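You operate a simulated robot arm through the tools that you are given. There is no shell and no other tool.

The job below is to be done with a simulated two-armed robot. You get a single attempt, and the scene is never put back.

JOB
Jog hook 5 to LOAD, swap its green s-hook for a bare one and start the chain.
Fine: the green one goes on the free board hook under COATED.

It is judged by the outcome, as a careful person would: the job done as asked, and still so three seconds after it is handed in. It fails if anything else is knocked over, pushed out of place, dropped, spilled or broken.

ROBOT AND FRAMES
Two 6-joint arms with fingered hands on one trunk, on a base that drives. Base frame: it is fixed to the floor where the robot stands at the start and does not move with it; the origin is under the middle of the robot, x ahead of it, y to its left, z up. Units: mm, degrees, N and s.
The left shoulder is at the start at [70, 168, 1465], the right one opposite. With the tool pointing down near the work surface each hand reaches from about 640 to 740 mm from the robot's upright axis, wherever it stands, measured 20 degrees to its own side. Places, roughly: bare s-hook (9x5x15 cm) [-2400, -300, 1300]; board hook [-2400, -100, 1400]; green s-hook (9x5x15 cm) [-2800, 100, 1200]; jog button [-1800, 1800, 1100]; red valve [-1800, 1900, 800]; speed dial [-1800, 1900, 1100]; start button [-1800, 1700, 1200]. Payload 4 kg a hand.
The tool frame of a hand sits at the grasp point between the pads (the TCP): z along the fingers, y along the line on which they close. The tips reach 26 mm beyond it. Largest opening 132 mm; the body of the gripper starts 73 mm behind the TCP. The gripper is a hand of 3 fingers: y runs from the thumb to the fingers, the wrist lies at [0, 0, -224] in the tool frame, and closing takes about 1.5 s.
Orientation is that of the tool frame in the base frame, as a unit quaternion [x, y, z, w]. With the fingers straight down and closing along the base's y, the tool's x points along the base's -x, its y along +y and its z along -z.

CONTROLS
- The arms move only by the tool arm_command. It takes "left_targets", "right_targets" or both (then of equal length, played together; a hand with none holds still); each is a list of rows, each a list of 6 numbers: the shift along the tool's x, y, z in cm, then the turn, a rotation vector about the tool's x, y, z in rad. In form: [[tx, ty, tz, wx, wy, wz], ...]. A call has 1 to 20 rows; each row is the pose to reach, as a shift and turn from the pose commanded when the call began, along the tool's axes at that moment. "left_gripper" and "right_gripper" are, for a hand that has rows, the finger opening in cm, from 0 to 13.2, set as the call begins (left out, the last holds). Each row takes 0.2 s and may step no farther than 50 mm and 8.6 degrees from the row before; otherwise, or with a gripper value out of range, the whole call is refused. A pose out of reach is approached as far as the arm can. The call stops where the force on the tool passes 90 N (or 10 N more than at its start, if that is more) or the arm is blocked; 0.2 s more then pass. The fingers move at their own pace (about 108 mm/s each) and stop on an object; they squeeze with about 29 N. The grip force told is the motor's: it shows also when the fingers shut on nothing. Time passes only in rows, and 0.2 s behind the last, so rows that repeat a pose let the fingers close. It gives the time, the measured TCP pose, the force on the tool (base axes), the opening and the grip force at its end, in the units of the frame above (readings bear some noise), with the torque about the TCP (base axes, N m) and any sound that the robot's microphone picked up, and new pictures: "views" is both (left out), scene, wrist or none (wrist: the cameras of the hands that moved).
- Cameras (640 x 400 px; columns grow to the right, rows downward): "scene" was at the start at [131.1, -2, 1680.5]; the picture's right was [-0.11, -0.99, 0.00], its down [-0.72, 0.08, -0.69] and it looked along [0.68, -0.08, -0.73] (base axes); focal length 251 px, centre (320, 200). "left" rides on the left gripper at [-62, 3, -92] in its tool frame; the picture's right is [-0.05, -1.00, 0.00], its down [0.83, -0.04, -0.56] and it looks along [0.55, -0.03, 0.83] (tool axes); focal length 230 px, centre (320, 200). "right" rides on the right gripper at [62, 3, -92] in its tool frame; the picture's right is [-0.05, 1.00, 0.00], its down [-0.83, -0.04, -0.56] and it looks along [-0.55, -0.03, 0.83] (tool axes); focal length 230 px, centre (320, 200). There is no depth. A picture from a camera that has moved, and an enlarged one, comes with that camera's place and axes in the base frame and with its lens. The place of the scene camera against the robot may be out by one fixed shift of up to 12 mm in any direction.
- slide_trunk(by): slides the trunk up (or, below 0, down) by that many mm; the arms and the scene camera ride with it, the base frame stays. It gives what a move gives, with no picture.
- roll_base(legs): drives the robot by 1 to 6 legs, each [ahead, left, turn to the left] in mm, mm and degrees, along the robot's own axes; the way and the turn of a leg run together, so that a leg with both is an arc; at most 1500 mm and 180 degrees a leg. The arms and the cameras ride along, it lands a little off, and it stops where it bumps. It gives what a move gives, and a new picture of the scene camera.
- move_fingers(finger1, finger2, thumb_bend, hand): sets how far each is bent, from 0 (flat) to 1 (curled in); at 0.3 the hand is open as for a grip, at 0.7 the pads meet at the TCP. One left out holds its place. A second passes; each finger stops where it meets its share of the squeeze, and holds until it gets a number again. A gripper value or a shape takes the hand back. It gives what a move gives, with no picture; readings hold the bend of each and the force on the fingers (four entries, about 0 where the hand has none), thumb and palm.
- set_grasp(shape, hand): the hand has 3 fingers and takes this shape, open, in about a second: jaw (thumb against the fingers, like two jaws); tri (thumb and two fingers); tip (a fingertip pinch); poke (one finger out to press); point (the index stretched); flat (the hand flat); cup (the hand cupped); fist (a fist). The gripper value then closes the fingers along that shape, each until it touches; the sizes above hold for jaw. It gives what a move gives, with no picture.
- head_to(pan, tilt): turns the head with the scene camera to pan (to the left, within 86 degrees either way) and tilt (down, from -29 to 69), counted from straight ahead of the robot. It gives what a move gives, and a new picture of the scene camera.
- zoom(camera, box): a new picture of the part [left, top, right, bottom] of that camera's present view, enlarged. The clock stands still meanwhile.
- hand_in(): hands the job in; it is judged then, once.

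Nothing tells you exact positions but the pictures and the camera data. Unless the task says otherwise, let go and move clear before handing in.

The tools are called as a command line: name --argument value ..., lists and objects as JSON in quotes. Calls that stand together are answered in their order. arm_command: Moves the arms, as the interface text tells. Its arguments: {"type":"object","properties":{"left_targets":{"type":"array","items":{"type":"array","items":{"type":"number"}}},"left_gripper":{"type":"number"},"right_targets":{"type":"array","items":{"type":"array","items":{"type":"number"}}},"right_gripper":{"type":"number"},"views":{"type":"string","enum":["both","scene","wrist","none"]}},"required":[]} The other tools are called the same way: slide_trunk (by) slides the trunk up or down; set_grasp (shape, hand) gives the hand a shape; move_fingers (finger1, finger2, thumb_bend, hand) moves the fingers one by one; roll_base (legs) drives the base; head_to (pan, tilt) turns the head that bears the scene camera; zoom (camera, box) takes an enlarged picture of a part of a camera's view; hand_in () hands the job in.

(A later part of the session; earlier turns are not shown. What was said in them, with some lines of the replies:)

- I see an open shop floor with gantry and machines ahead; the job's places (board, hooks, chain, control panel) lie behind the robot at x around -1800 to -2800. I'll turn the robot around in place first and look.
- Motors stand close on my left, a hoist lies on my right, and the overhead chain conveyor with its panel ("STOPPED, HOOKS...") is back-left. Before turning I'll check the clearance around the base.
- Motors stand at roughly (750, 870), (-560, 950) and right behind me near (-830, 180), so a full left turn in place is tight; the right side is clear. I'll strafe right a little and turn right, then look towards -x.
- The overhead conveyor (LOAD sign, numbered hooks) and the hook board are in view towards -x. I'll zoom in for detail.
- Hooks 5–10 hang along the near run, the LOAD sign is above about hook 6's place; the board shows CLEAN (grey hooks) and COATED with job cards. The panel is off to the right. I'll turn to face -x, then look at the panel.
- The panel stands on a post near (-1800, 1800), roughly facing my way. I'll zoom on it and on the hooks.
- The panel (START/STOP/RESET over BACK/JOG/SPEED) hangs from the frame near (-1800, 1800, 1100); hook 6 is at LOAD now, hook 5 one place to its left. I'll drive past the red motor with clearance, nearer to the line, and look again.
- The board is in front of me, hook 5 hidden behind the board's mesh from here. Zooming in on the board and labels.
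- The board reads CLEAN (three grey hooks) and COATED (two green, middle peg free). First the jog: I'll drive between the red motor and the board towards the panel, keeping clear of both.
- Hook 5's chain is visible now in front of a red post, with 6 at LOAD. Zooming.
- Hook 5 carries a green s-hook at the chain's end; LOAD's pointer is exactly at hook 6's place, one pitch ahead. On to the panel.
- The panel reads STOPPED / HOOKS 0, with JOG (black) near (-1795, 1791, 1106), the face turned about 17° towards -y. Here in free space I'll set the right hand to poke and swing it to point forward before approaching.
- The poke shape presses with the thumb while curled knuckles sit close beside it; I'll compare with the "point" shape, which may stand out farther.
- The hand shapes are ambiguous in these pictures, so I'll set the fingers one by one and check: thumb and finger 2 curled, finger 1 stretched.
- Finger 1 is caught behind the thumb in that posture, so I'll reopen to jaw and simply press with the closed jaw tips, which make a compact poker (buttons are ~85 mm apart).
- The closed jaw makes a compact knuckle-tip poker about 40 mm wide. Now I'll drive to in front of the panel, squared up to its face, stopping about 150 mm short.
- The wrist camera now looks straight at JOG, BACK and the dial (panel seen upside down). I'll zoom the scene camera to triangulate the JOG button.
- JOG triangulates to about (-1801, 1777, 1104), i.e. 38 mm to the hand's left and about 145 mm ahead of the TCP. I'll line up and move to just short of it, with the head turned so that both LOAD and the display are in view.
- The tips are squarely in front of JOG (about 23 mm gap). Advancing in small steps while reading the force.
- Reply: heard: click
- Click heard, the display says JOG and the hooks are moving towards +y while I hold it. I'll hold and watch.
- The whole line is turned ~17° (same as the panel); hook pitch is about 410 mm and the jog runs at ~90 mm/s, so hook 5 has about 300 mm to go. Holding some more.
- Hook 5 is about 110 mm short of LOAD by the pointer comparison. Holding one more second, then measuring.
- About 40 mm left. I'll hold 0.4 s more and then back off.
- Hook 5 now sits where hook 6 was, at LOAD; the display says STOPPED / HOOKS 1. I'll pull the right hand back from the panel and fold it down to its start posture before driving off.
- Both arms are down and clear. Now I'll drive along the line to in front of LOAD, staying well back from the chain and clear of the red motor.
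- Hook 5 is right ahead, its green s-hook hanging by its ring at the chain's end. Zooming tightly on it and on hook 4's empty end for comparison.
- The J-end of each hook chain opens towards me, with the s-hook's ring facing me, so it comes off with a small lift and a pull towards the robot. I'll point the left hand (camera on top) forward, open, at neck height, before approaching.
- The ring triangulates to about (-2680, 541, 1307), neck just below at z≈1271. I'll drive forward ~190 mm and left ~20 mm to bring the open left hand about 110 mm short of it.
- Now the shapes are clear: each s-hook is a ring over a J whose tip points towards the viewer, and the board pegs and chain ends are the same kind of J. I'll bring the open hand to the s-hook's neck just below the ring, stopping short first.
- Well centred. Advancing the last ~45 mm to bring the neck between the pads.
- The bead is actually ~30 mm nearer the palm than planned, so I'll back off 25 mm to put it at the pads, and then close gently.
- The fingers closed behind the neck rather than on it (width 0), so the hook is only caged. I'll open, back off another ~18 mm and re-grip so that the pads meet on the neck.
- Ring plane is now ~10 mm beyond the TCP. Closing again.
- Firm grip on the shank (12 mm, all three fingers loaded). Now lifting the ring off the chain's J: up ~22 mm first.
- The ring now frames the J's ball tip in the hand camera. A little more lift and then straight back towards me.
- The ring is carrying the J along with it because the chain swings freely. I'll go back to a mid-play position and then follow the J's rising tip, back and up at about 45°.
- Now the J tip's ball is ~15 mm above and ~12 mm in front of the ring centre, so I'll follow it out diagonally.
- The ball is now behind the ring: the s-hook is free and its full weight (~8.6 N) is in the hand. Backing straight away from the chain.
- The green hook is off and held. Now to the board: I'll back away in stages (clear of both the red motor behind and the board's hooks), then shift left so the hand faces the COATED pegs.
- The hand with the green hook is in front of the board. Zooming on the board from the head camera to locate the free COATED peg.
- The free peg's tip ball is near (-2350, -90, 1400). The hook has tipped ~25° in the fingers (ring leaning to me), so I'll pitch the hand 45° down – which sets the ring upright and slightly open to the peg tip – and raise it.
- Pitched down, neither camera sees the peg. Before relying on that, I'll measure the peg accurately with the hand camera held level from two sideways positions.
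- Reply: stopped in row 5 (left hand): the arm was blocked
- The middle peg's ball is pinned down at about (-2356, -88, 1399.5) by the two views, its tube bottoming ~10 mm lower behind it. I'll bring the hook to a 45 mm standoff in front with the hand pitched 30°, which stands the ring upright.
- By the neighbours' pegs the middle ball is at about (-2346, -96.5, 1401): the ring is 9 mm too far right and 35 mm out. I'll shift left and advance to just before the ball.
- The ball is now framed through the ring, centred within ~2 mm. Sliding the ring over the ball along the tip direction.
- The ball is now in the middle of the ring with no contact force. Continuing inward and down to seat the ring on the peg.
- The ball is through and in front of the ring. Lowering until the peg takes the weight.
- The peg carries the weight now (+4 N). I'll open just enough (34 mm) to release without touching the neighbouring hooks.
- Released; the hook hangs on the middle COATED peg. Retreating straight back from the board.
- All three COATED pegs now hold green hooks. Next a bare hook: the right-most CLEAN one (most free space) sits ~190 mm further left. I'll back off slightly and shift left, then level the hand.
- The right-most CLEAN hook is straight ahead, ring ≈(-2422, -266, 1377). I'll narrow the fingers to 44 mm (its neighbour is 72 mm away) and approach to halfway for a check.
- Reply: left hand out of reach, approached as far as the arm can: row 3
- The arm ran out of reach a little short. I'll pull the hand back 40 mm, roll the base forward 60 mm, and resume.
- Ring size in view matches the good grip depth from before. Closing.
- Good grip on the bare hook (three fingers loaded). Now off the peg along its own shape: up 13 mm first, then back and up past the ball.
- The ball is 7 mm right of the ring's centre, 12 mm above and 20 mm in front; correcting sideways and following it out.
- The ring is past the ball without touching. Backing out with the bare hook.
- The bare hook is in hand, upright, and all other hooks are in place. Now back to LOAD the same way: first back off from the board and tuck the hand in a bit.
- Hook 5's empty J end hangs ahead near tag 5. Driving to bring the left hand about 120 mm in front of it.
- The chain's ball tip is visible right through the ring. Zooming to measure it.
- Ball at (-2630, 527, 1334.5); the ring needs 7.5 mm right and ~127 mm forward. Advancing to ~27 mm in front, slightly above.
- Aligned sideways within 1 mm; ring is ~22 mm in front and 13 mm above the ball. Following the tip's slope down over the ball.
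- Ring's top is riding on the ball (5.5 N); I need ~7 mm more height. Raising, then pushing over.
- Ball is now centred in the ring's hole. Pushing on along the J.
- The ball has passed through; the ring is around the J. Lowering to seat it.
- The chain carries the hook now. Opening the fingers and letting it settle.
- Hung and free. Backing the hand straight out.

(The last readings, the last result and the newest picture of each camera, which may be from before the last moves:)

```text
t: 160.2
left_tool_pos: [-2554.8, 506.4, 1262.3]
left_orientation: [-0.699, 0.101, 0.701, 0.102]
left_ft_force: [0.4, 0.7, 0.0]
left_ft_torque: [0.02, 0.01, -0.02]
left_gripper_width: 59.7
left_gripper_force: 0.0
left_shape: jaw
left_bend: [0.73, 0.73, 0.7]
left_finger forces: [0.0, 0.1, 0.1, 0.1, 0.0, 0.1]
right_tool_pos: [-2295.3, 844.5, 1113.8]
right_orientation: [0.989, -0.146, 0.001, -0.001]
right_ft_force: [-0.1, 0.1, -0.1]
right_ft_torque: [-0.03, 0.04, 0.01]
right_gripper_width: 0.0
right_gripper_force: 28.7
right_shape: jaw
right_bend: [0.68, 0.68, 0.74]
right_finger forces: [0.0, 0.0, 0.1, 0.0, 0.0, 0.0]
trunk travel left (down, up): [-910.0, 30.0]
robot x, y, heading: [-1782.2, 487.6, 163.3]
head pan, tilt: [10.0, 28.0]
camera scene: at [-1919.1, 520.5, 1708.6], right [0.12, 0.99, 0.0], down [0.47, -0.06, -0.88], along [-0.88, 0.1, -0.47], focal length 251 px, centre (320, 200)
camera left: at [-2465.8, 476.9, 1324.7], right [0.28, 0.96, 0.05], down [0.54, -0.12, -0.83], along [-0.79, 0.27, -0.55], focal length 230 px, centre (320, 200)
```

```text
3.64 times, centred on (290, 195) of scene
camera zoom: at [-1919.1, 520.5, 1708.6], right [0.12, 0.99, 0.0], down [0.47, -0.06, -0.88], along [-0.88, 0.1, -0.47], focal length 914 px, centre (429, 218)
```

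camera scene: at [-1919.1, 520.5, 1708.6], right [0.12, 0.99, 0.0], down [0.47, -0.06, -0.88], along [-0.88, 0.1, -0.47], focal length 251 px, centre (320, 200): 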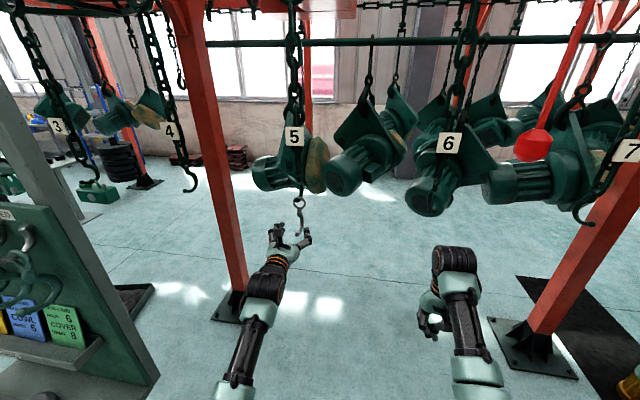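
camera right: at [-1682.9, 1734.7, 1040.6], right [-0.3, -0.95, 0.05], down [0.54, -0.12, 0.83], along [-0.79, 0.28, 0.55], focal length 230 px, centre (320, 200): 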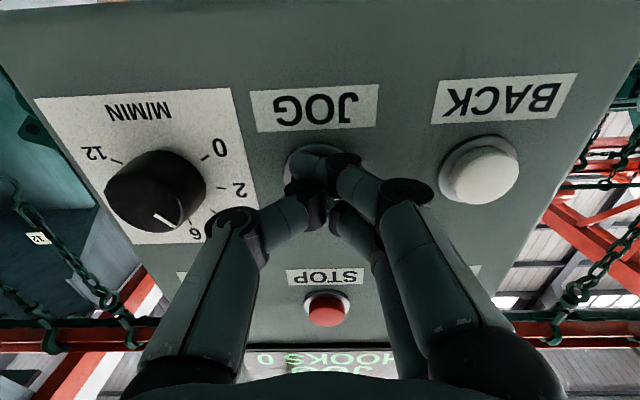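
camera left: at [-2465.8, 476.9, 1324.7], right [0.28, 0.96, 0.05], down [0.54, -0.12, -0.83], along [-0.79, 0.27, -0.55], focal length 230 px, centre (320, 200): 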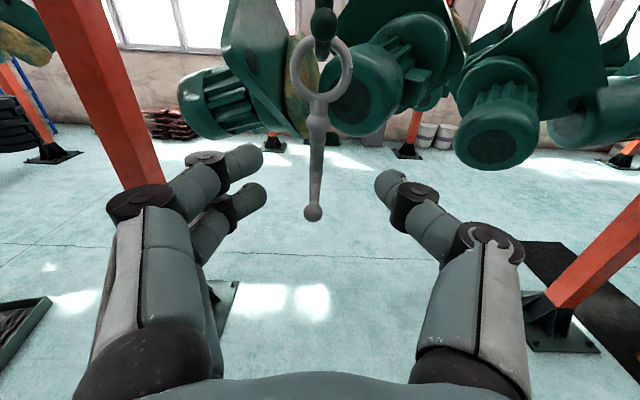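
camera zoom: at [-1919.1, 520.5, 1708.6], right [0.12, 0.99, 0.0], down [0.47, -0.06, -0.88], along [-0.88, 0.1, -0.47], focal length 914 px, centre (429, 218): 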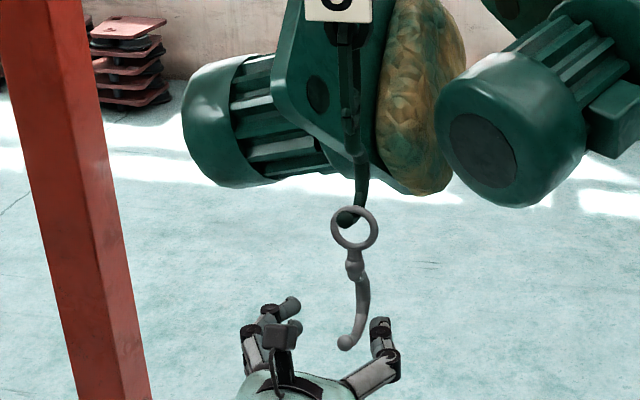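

The bare hook hangs on hook 5. Now to START: I'll back away from the chain first, then move along the line towards the panel.

roll_base --legs '[[-300, 0, -0.7], [-40, -500, 0]]'

arm_command --right_targets '[[-0.7, 0, -1.0, 0, -0.131, 0], [-1.4, 0, -2.0, 0, -0.262, 0], [-2.1, 0, -3.0, 0, -0.393, 0], [-2.8, 0, -4.0, 0, -0.524, 0], [-3.5, 0, -5.0, 0, -0.654, 0], [-4.2, 0, -6.0, 0, -0.785, 0], [-4.9, 0, -7.0, 0, -0.916, 0], [-5.6, 0, -8.0, 0, -1.047, 0], [-6.3, 0, -9.0, 0, -1.178, 0], [-7.0, 0, -10.0, 0, -1.309, 0], [-7.7, 0, -11.0, 0, -1.44, 0], [-8.4, 0, -11.6, 0, -1.5708, 0]]' --views "both"

```text
t: 164.8
left_tool_pos: [-2077.0, 903.6, 1262.0]
left_orientation: [-0.698, 0.105, 0.7, 0.107]
left_ft_force: [0.5, 0.3, 0.2]
left_ft_torque: [-0.01, 0.01, 0.02]
left_gripper_width: 59.4
left_gripper_force: 0.1
left_shape: jaw
left_bend: [0.73, 0.73, 0.7]
left_finger forces: [0.0, 0.0, 0.0, 0.1, 0.0, 0.1]
right_tool_pos: [-1810.8, 1238.0, 1114.1]
right_orientation: [0.988, -0.153, 0.0, -0.002]
right_ft_force: [-0.6, -0.9, 0.0]
right_ft_torque: [0.01, 0.03, 0.05]
right_gripper_width: 0.2
right_gripper_force: 29.3
right_shape: jaw
right_bend: [0.68, 0.68, 0.74]
right_finger forces: [0.0, 0.1, 0.0, 0.1, 0.0, 0.0]
trunk travel left (down, up): [-910.0, 30.0]
robot x, y, heading: [-1306.9, 875.0, 162.5]
head pan, tilt: [10.0, 28.0]
camera scene: at [-1441.0, 908.6, 1708.4], right [0.13, 0.99, 0.0], down [0.47, -0.06, -0.88], along [-0.87, 0.12, -0.47], focal length 251 px, centre (320, 200)
```

scene: 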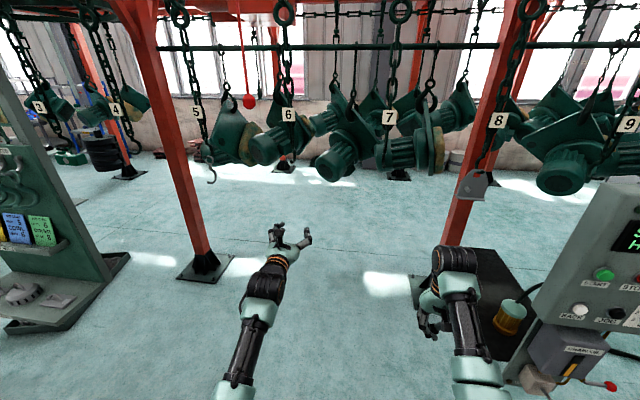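

```text
t: 167.4
left_tool_pos: [-2075.4, 905.2, 1262.3]
left_orientation: [-0.698, 0.108, 0.7, 0.108]
left_ft_force: [-0.1, -0.7, -0.4]
left_ft_torque: [-0.04, 0.02, -0.04]
left_gripper_width: 59.7
left_gripper_force: 0.1
left_shape: jaw
left_bend: [0.73, 0.73, 0.7]
left_finger forces: [0.0, 0.1, 0.0, 0.0, 0.1, 0.1]
right_tool_pos: [-1891.5, 1264.6, 1229.3]
right_orientation: [-0.699, 0.109, 0.699, 0.109]
right_ft_force: [0.3, 0.1, -0.8]
right_ft_torque: [-0.01, 0.03, 0.01]
right_gripper_width: 0.1
right_gripper_force: 29.1
right_shape: jaw
right_bend: [0.68, 0.68, 0.74]
right_finger forces: [0.0, 0.0, 0.1, 0.0, 0.0, 0.1]
trunk travel left (down, up): [-910.0, 30.0]
robot x, y, heading: [-1303.5, 875.2, 162.2]
head pan, tilt: [10.0, 28.0]
camera scene: at [-1440.4, 910.8, 1708.4], right [0.13, 0.99, 0.0], down [0.47, -0.06, -0.88], along [-0.87, 0.12, -0.47], focal length 251 px, centre (320, 200)
camera right: at [-1803.3, 1232.7, 1167.4], right [-0.3, -0.95, 0.05], down [0.54, -0.13, 0.83], along [-0.78, 0.28, 0.56], focal length 230 px, centre (320, 200)
```

scene: 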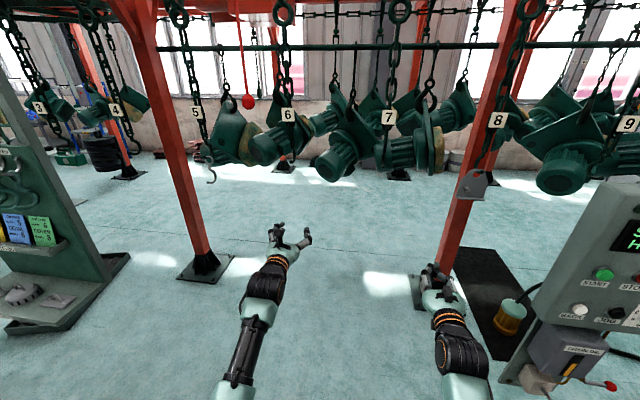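
right: 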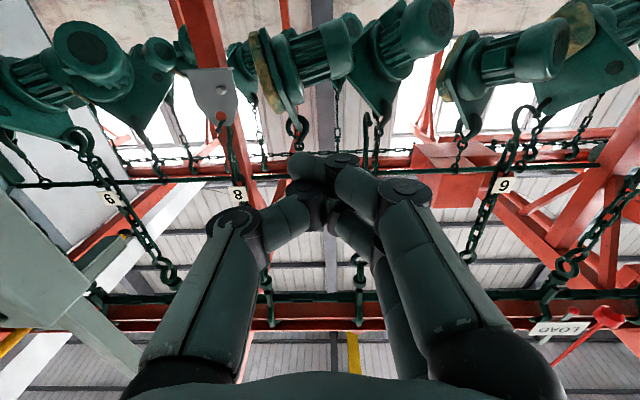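

The right hand points forward at START's height. Moving back a bit and along to face the panel.

roll_base --legs '[[-80, 0, 0], [0, -424, 0]]'

head_to --pan -15 --tilt 35

zoom --camera "right" --box '[0, 0, 640, 400]'

zoom --camera "scene" --box '[220, 60, 420, 220]'

```text
t: 170.7
left_tool_pos: [-1870.2, 1288.0, 1260.9]
left_orientation: [-0.698, 0.105, 0.7, 0.107]
left_ft_force: [0.4, -0.1, 0.5]
left_ft_torque: [0.01, -0.01, 0.0]
left_gripper_width: 59.3
left_gripper_force: 0.1
left_shape: jaw
left_bend: [0.73, 0.73, 0.7]
left_finger forces: [0.0, 0.1, 0.0, 0.0, 0.0, 0.0]
right_tool_pos: [-1686.6, 1647.5, 1230.0]
right_orientation: [0.699, -0.106, -0.699, -0.108]
right_ft_force: [0.3, 0.1, -0.2]
right_ft_torque: [0.04, 0.02, -0.02]
right_gripper_width: 0.0
right_gripper_force: 29.3
right_shape: jaw
right_bend: [0.68, 0.68, 0.74]
right_finger forces: [0.0, 0.0, 0.1, 0.0, 0.0, 0.0]
trunk travel left (down, up): [-910.0, 30.0]
robot x, y, heading: [-1096.9, 1265.1, 162.4]
head pan, tilt: [10.0, 28.0]
camera scene: at [-1234.5, 1295.5, 1708.4], right [0.13, 0.99, 0.0], down [0.47, -0.06, -0.88], along [-0.88, 0.11, -0.47], focal length 251 px, centre (320, 200)
```

scene: 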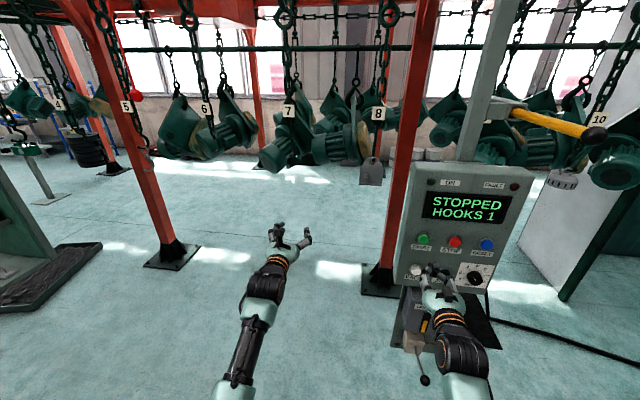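

```text
t: 171.6
left_tool_pos: [-1869.5, 1290.9, 1262.1]
left_orientation: [-0.699, 0.105, 0.7, 0.105]
left_ft_force: [0.0, 0.4, 0.0]
left_ft_torque: [-0.02, 0.02, 0.0]
left_gripper_width: 59.7
left_gripper_force: 0.2
left_shape: jaw
left_bend: [0.73, 0.73, 0.7]
left_finger forces: [0.0, 0.0, 0.1, 0.0, 0.0, 0.0]
right_tool_pos: [-1686.4, 1650.2, 1229.4]
right_orientation: [-0.699, 0.107, 0.699, 0.106]
right_ft_force: [0.6, 0.0, 0.2]
right_ft_torque: [0.01, -0.01, 0.0]
right_gripper_width: 0.1
right_gripper_force: 29.1
right_shape: jaw
right_bend: [0.68, 0.68, 0.74]
right_finger forces: [0.1, 0.0, 0.0, 0.0, 0.0, 0.0]
trunk travel left (down, up): [-910.0, 30.0]
robot x, y, heading: [-1097.2, 1267.5, 163.0]
head pan, tilt: [-15.0, 35.0]
camera scene: at [-1217.8, 1333.6, 1697.5], right [0.54, 0.84, 0.0], down [0.48, -0.31, -0.82], along [-0.69, 0.44, -0.57], focal length 251 px, centre (320, 200)
```

scene: 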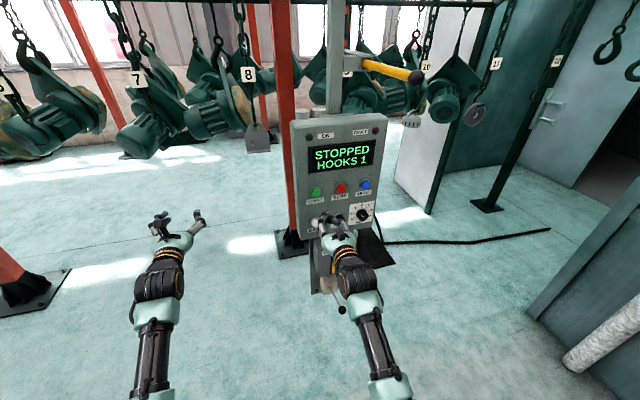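

```text
1.00 times, centred on (320, 200) of right (not enlarged: the box is as wide or as high as the picture)
camera zoom: at [-1598.5, 1618.3, 1167.6], right [-0.3, -0.95, 0.05], down [0.54, -0.13, 0.83], along [-0.79, 0.28, 0.55], focal length 230 px, centre (320, 200)
```

zoom: 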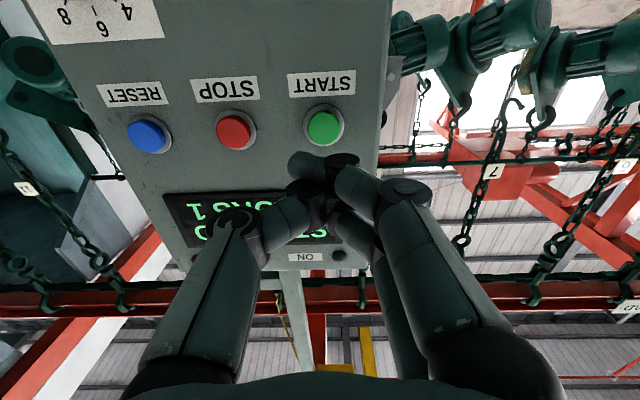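

```text
2.50 times, centred on (320, 140) of scene
camera zoom: at [-1217.8, 1333.6, 1697.5], right [0.54, 0.84, 0.0], down [0.48, -0.31, -0.82], along [-0.69, 0.44, -0.57], focal length 628 px, centre (320, 350)
```

zoom: 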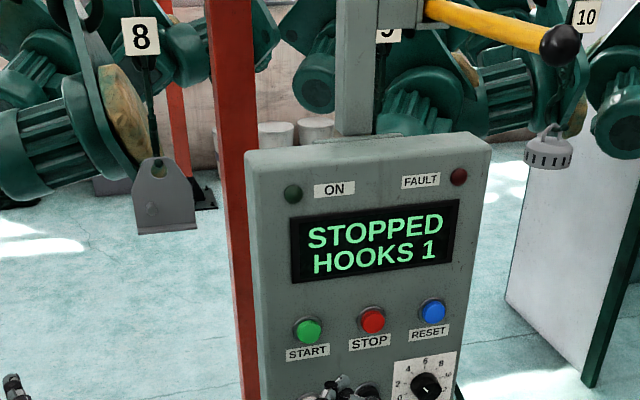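

START is ~148 mm ahead, 2 mm left and 6.5 mm up of the hand. Approaching to just short, then pressing.

arm_command --right_targets '[[-0.3, 0.12, 2.5, 0, 0, 0], [-0.65, 0.24, 5, 0, 0, 0], [-0.65, 0.24, 7.5, 0, 0, 0], [-0.65, 0.24, 9.7, 0, 0, 0], [-0.65, 0.24, 9.7, 0, 0, 0]]' --views "wrist"

zoom --camera "scene" --box '[250, 100, 410, 240]'

```text
t: 172.8
left_tool_pos: [-1869.1, 1289.5, 1261.9]
left_orientation: [-0.699, 0.105, 0.7, 0.105]
left_ft_force: [0.1, 0.2, 0.5]
left_ft_torque: [0.03, -0.01, -0.01]
left_gripper_width: 59.3
left_gripper_force: 0.0
left_shape: jaw
left_bend: [0.73, 0.73, 0.7]
left_finger forces: [0.0, 0.0, 0.1, 0.1, 0.0, 0.0]
right_tool_pos: [-1778.8, 1675.8, 1235.6]
right_orientation: [0.699, -0.107, -0.699, -0.109]
right_ft_force: [0.1, 0.7, -1.1]
right_ft_torque: [-0.05, 0.02, 0.01]
right_gripper_width: 0.0
right_gripper_force: 28.2
right_shape: jaw
right_bend: [0.68, 0.68, 0.74]
right_finger forces: [0.0, 0.1, 0.1, 0.1, 0.1, 0.1]
trunk travel left (down, up): [-910.0, 30.0]
robot x, y, heading: [-1097.4, 1263.1, 162.5]
head pan, tilt: [-15.0, 35.0]
camera right: at [-1691.6, 1643.7, 1173.2], right [-0.3, -0.95, 0.05], down [0.54, -0.13, 0.83], along [-0.79, 0.28, 0.55], focal length 230 px, centre (320, 200)
```

right: 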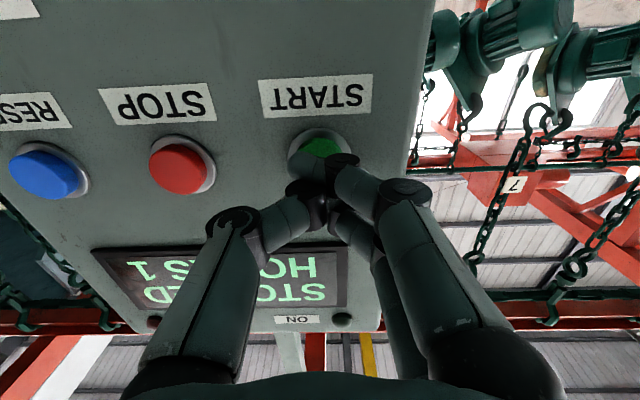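

```text
2.86 times, centred on (330, 170) of scene
camera zoom: at [-1217.6, 1333.1, 1697.5], right [0.54, 0.84, 0.0], down [0.48, -0.31, -0.82], along [-0.69, 0.44, -0.57], focal length 718 px, centre (291, 286)
```

zoom: 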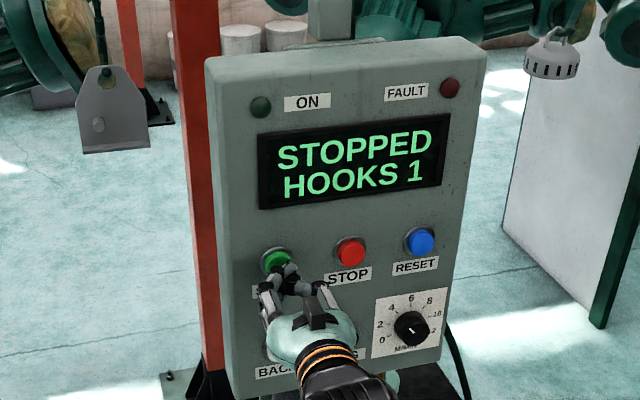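

Right in front of START. Pressing, holding briefly, and releasing.

arm_command --right_targets '[[0.4, 0, 1.0, 0, 0, 0], [0.4, 0, 1.7, 0, 0, 0], [0.4, 0, 2.2, 0, 0, 0], [0.4, 0, 2.6, 0, 0, 0], [0.4, 0, 2.6, 0, 0, 0]]' --views "both"

```text
t: 174.0
left_tool_pos: [-1863.9, 1289.2, 1266.1]
left_orientation: [-0.697, 0.106, 0.702, 0.106]
left_ft_force: [0.3, 1.0, 0.7]
left_ft_torque: [0.0, 0.0, 0.0]
left_gripper_width: 59.5
left_gripper_force: 0.2
left_shape: jaw
left_bend: [0.73, 0.73, 0.7]
left_finger forces: [0.0, 0.1, 0.0, 0.1, 0.0, 0.0]
right_tool_pos: [-1798.0, 1683.4, 1233.3]
right_orientation: [-0.699, 0.108, 0.699, 0.107]
right_ft_force: [23.9, -6.4, -8.6]
right_ft_torque: [0.02, -0.11, 0.09]
right_gripper_width: 0.0
right_gripper_force: 29.3
right_shape: jaw
right_bend: [0.69, 0.7, 0.75]
right_finger forces: [0.1, 0.1, 0.1, 0.1, 39.4, 0.1]
trunk travel left (down, up): [-910.0, 30.0]
robot x, y, heading: [-1097.7, 1264.0, 162.7]
head pan, tilt: [-15.0, 35.0]
heard: click
camera scene: at [-1211.1, 1332.2, 1697.9], right [0.54, 0.84, 0.0], down [0.48, -0.31, -0.82], along [-0.69, 0.44, -0.57], focal length 251 px, centre (320, 200)
camera right: at [-1710.6, 1651.4, 1170.8], right [-0.3, -0.95, 0.05], down [0.54, -0.13, 0.83], along [-0.79, 0.28, 0.55], focal length 230 px, centre (320, 200)
```

scene: 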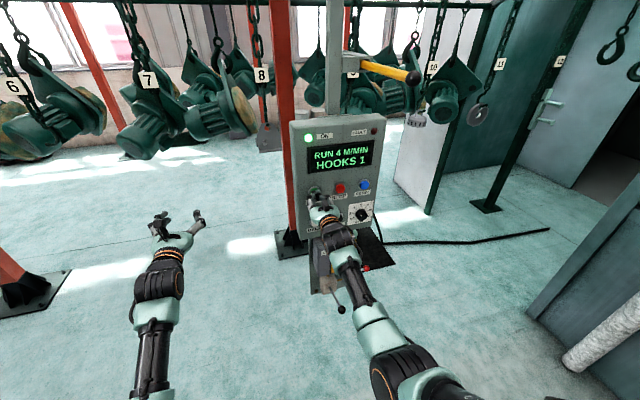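
right: 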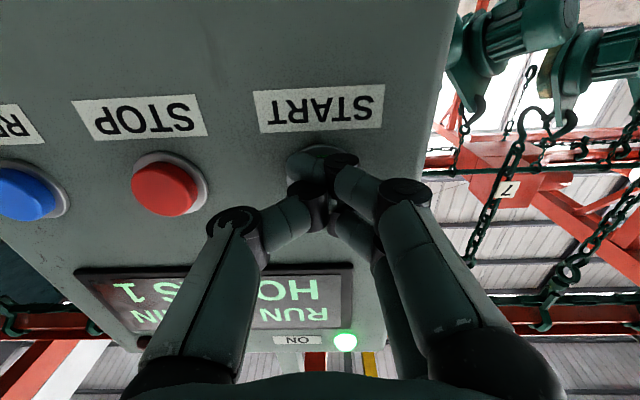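

The display shows RUN 4 M/MIN with the ON lamp lit – the chain is running. Releasing and pulling the hand well clear of the panel.

arm_command --right_targets '[[0, 0, -2, 0, 0, 0], [0, 0, -5, 0, 0, 0], [0, 0, -8, 0, 0, 0], [0, 0, -11, 0, 0, 0]]' --views "both"

head_to --pan 25 --tilt 15

zoom --camera "scene" --box '[100, 40, 420, 260]'

```text
t: 175.0
left_tool_pos: [-1868.8, 1288.7, 1261.5]
left_orientation: [-0.699, 0.105, 0.7, 0.106]
left_ft_force: [0.2, 1.0, -0.7]
left_ft_torque: [0.03, 0.01, 0.0]
left_gripper_width: 59.5
left_gripper_force: 0.0
left_shape: jaw
left_bend: [0.73, 0.73, 0.7]
left_finger forces: [0.1, 0.1, 0.1, 0.1, 0.1, 0.0]
right_tool_pos: [-1698.2, 1650.3, 1234.4]
right_orientation: [-0.699, 0.106, 0.699, 0.107]
right_ft_force: [-1.0, 0.0, 0.1]
right_ft_torque: [0.01, -0.01, 0.05]
right_gripper_width: 0.1
right_gripper_force: 29.4
right_shape: jaw
right_bend: [0.68, 0.68, 0.74]
right_finger forces: [0.0, 0.0, 0.1, 0.1, 0.1, 0.0]
trunk travel left (down, up): [-910.0, 30.0]
robot x, y, heading: [-1091.4, 1264.6, 162.6]
head pan, tilt: [-15.0, 35.0]
camera scene: at [-1217.9, 1332.6, 1697.5], right [0.54, 0.84, 0.0], down [0.48, -0.31, -0.82], along [-0.69, 0.44, -0.57], focal length 251 px, centre (320, 200)
camera right: at [-1610.4, 1618.7, 1171.5], right [-0.3, -0.95, 0.05], down [0.54, -0.13, 0.83], along [-0.78, 0.28, 0.56], focal length 230 px, centre (320, 200)
```

scene: 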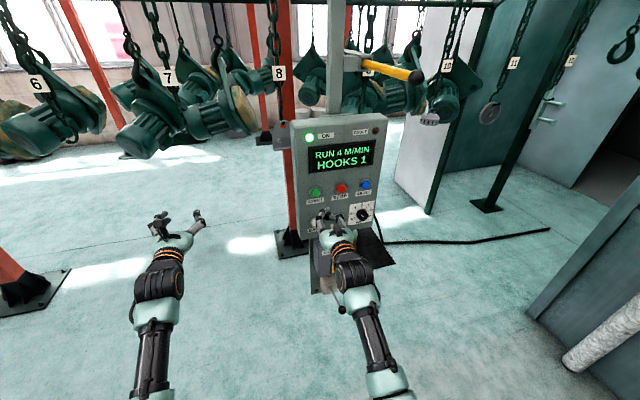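
right: 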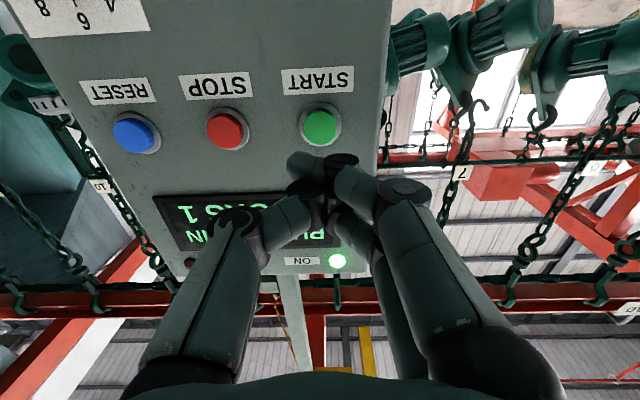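

```text
t: 176.1
left_tool_pos: [-1868.9, 1289.5, 1262.0]
left_orientation: [-0.699, 0.105, 0.7, 0.105]
left_ft_force: [0.5, -0.2, 0.2]
left_ft_torque: [0.0, 0.03, -0.05]
left_gripper_width: 59.6
left_gripper_force: 0.1
left_shape: jaw
left_bend: [0.73, 0.73, 0.7]
left_finger forces: [0.0, 0.1, 0.0, 0.0, 0.0, 0.0]
right_tool_pos: [-1698.1, 1650.6, 1233.2]
right_orientation: [0.699, -0.106, -0.698, -0.108]
right_ft_force: [0.1, -0.2, 0.2]
right_ft_torque: [-0.04, -0.01, 0.02]
right_gripper_width: 0.0
right_gripper_force: 28.7
right_shape: jaw
right_bend: [0.68, 0.68, 0.74]
right_finger forces: [0.0, 0.0, 0.1, 0.1, 0.1, 0.0]
trunk travel left (down, up): [-910.0, 30.0]
robot x, y, heading: [-1094.0, 1262.3, 162.5]
head pan, tilt: [25.0, 15.0]
camera scene: at [-1236.1, 1273.6, 1729.4], right [-0.13, 0.99, 0.0], down [0.26, 0.03, -0.97], along [-0.96, -0.13, -0.26], focal length 251 px, centre (320, 200)
```

scene: 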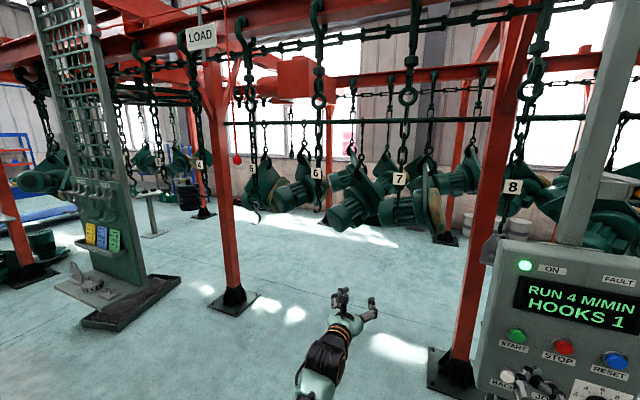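

```text
1.82 times, centred on (260, 150) of scene
camera zoom: at [-1236.1, 1273.6, 1729.4], right [-0.13, 0.99, 0.0], down [0.26, 0.03, -0.97], along [-0.96, -0.13, -0.26], focal length 457 px, centre (429, 291)
```

zoom: 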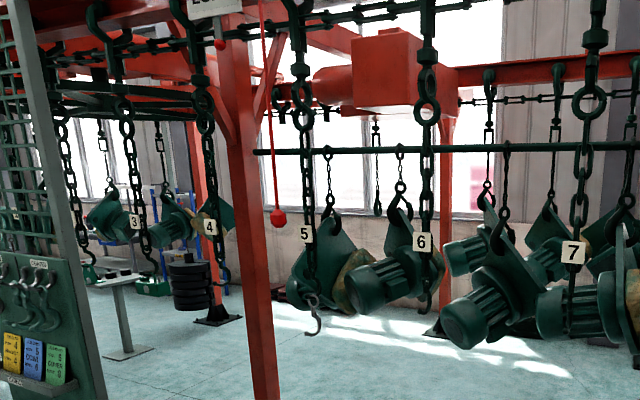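

The chain is moving and hook 5 carries the bare hook along. I'll move sideways clear of the panel and check that it keeps running.

roll_base --legs '[[0, 250, 0]]'

head_to --pan -15 --tilt 15

zoom --camera "scene" --box '[340, 60, 620, 260]'

head_to --pan 40 --tilt 15

zoom --camera "scene" --box '[60, 80, 300, 280]'

```text
t: 177.9
left_tool_pos: [-1943.5, 1049.7, 1262.8]
left_orientation: [-0.699, 0.104, 0.7, 0.104]
left_ft_force: [-0.2, -0.2, 0.6]
left_ft_torque: [0.02, -0.03, -0.01]
left_gripper_width: 59.5
left_gripper_force: 0.1
left_shape: jaw
left_bend: [0.73, 0.73, 0.7]
left_finger forces: [0.0, 0.0, 0.0, 0.0, 0.0, 0.1]
right_tool_pos: [-1773.5, 1410.3, 1232.4]
right_orientation: [0.699, -0.105, -0.699, -0.105]
right_ft_force: [-0.4, 0.5, -0.6]
right_ft_torque: [-0.03, 0.02, 0.01]
right_gripper_width: 0.1
right_gripper_force: 28.7
right_shape: jaw
right_bend: [0.68, 0.68, 0.74]
right_finger forces: [0.0, 0.1, 0.0, 0.0, 0.1, 0.0]
trunk travel left (down, up): [-910.0, 30.0]
robot x, y, heading: [-1169.9, 1025.1, 162.9]
head pan, tilt: [25.0, 15.0]
camera scene: at [-1309.6, 1036.5, 1729.6], right [-0.14, 0.99, 0.0], down [0.26, 0.03, -0.97], along [-0.96, -0.13, -0.26], focal length 251 px, centre (320, 200)
```

scene: 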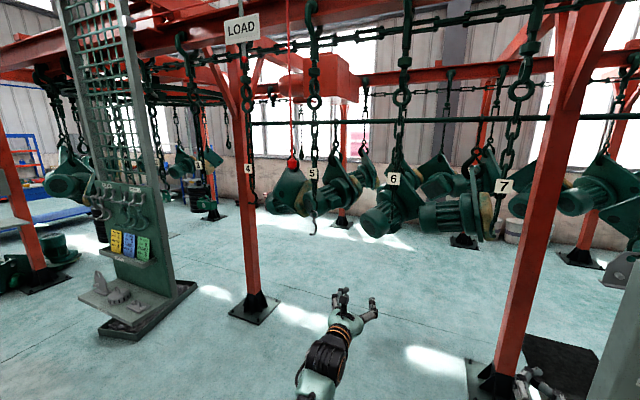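

```text
t: 179.0
left_tool_pos: [-1943.6, 1046.6, 1261.8]
left_orientation: [-0.699, 0.104, 0.7, 0.104]
left_ft_force: [0.4, 0.3, -0.2]
left_ft_torque: [0.03, 0.01, 0.01]
left_gripper_width: 59.5
left_gripper_force: 0.0
left_shape: jaw
left_bend: [0.73, 0.73, 0.7]
left_finger forces: [0.0, 0.0, 0.0, 0.0, 0.0, 0.0]
right_tool_pos: [-1773.0, 1409.5, 1232.1]
right_orientation: [0.7, -0.105, -0.699, -0.107]
right_ft_force: [0.3, 0.0, -0.5]
right_ft_torque: [-0.03, 0.01, 0.02]
right_gripper_width: 0.3
right_gripper_force: 28.8
right_shape: jaw
right_bend: [0.68, 0.68, 0.74]
right_finger forces: [0.0, 0.0, 0.0, 0.0, 0.0, 0.0]
trunk travel left (down, up): [-910.0, 30.0]
robot x, y, heading: [-1173.3, 1025.6, 163.2]
head pan, tilt: [-15.0, 15.0]
camera scene: at [-1296.9, 1096.6, 1729.5], right [0.53, 0.85, 0.0], down [0.22, -0.14, -0.97], along [-0.82, 0.51, -0.26], focal length 251 px, centre (320, 200)
```

scene: 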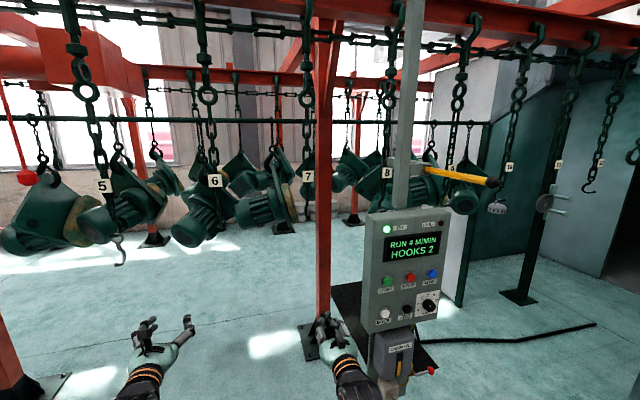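

```text
2.00 times, centred on (480, 160) of scene
camera zoom: at [-1296.9, 1096.6, 1729.5], right [0.53, 0.85, 0.0], down [0.22, -0.14, -0.97], along [-0.82, 0.51, -0.26], focal length 502 px, centre (0, 280)
```

zoom: 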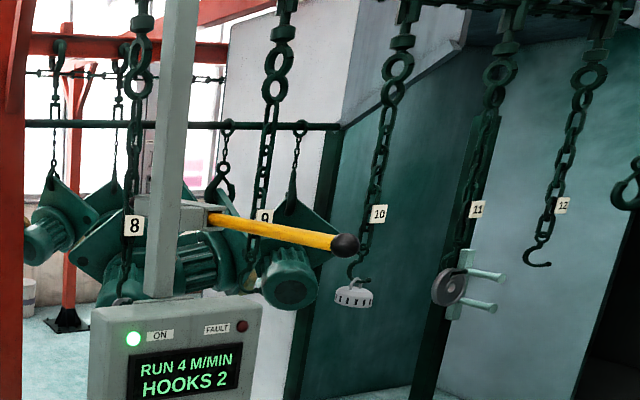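

```text
t: 180.2
left_tool_pos: [-1943.4, 1046.5, 1260.3]
left_orientation: [-0.699, 0.103, 0.7, 0.103]
left_ft_force: [-0.6, -0.2, -0.2]
left_ft_torque: [0.03, 0.05, -0.03]
left_gripper_width: 59.5
left_gripper_force: 0.1
left_shape: jaw
left_bend: [0.73, 0.73, 0.7]
left_finger forces: [0.0, 0.0, 0.0, 0.1, 0.1, 0.0]
right_tool_pos: [-1774.7, 1409.1, 1232.7]
right_orientation: [0.7, -0.104, -0.699, -0.106]
right_ft_force: [-0.7, -0.1, -0.4]
right_ft_torque: [-0.01, 0.0, 0.05]
right_gripper_width: 0.0
right_gripper_force: 29.0
right_shape: jaw
right_bend: [0.68, 0.68, 0.74]
right_finger forces: [0.0, 0.0, 0.0, 0.0, 0.0, 0.0]
trunk travel left (down, up): [-910.0, 30.0]
robot x, y, heading: [-1171.7, 1027.4, 162.8]
head pan, tilt: [40.0, 15.0]
camera scene: at [-1304.1, 1010.2, 1729.5], right [-0.39, 0.92, 0.0], down [0.24, 0.1, -0.97], along [-0.89, -0.37, -0.26], focal length 251 px, centre (320, 200)
```

scene: 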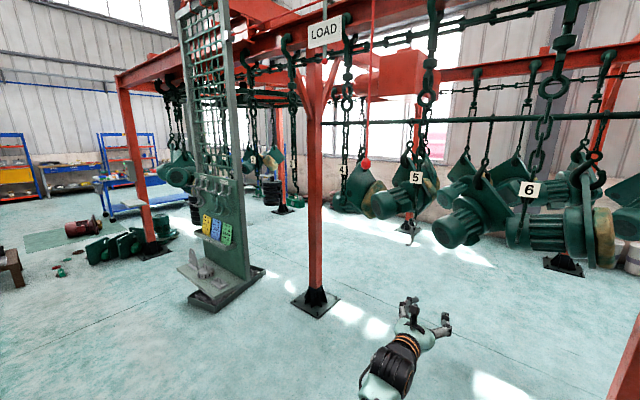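

```text
2.00 times, centred on (180, 180) of scene
camera zoom: at [-1304.1, 1010.2, 1729.5], right [-0.39, 0.92, 0.0], down [0.24, 0.1, -0.97], along [-0.89, -0.37, -0.26], focal length 502 px, centre (600, 240)
```

zoom: 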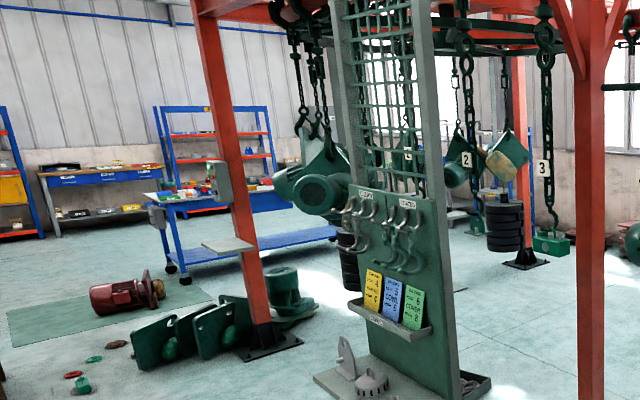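

Still running (RUN 4 M/MIN, HOOKS 2). A last check on hook 5's bare hook and the board's COATED row before handing in.

zoom --camera "scene" --box '[370, 150, 480, 260]'

zoom --camera "scene" --box '[180, 160, 270, 260]'

```text
3.64 times, centred on (425, 205) of scene
camera zoom: at [-1304.1, 1010.2, 1729.5], right [-0.39, 0.92, 0.0], down [0.24, 0.1, -0.97], along [-0.89, -0.37, -0.26], focal length 914 px, centre (-62, 182)
```

zoom: 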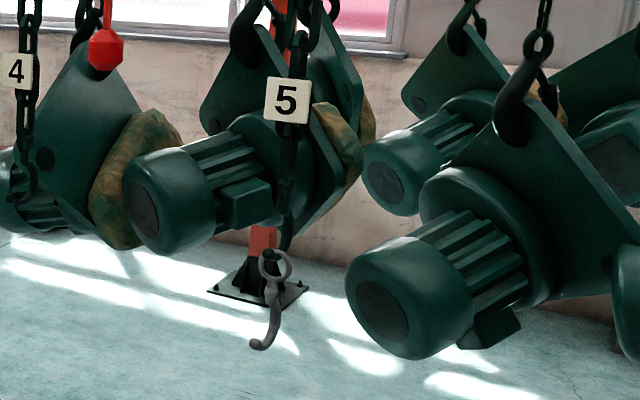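

```text
4.00 times, centred on (225, 210) of scene
camera zoom: at [-1304.1, 1010.2, 1729.5], right [-0.39, 0.92, 0.0], down [0.24, 0.1, -0.97], along [-0.89, -0.37, -0.26], focal length 1005 px, centre (700, 160)
```

zoom: 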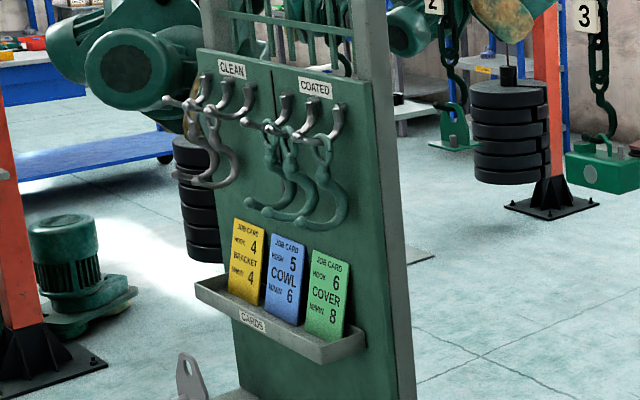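

Hook 5 is carrying the bare s-hook along with the running chain. Three green hooks hang under COATED and two bare ones are left under CLEAN. Both hands are empty and clear, and nothing else was disturbed, so I'm handing in.

hand_in

```text
The job is handed in.
```

The job is done and handed in:

- **Jog:** Hook 5 was jogged to LOAD. It stopped in line with the sign's pointer as closely as I could see.
- **Swap:** Its green s-hook came off, and the right-most bare one from CLEAN is now on hook 5. When I last checked, it was hanging securely with the chain moving.
- **Green hook:** It hangs on the middle peg under COATED, which was the free one.
- **Chain:** I pressed START. The panel showed RUN 4 M/MIN with the ON lamp lit, no fault, and the hook count had gone from 1 to 2.

I left the speed dial as it was. The job card for hook 5 (COWL) says 6 M/MIN, so change the dial if the chain should run at that speed.

Both hands were empty and clear of the panel and the chain at hand-in. I saw nothing else moved or knocked over.
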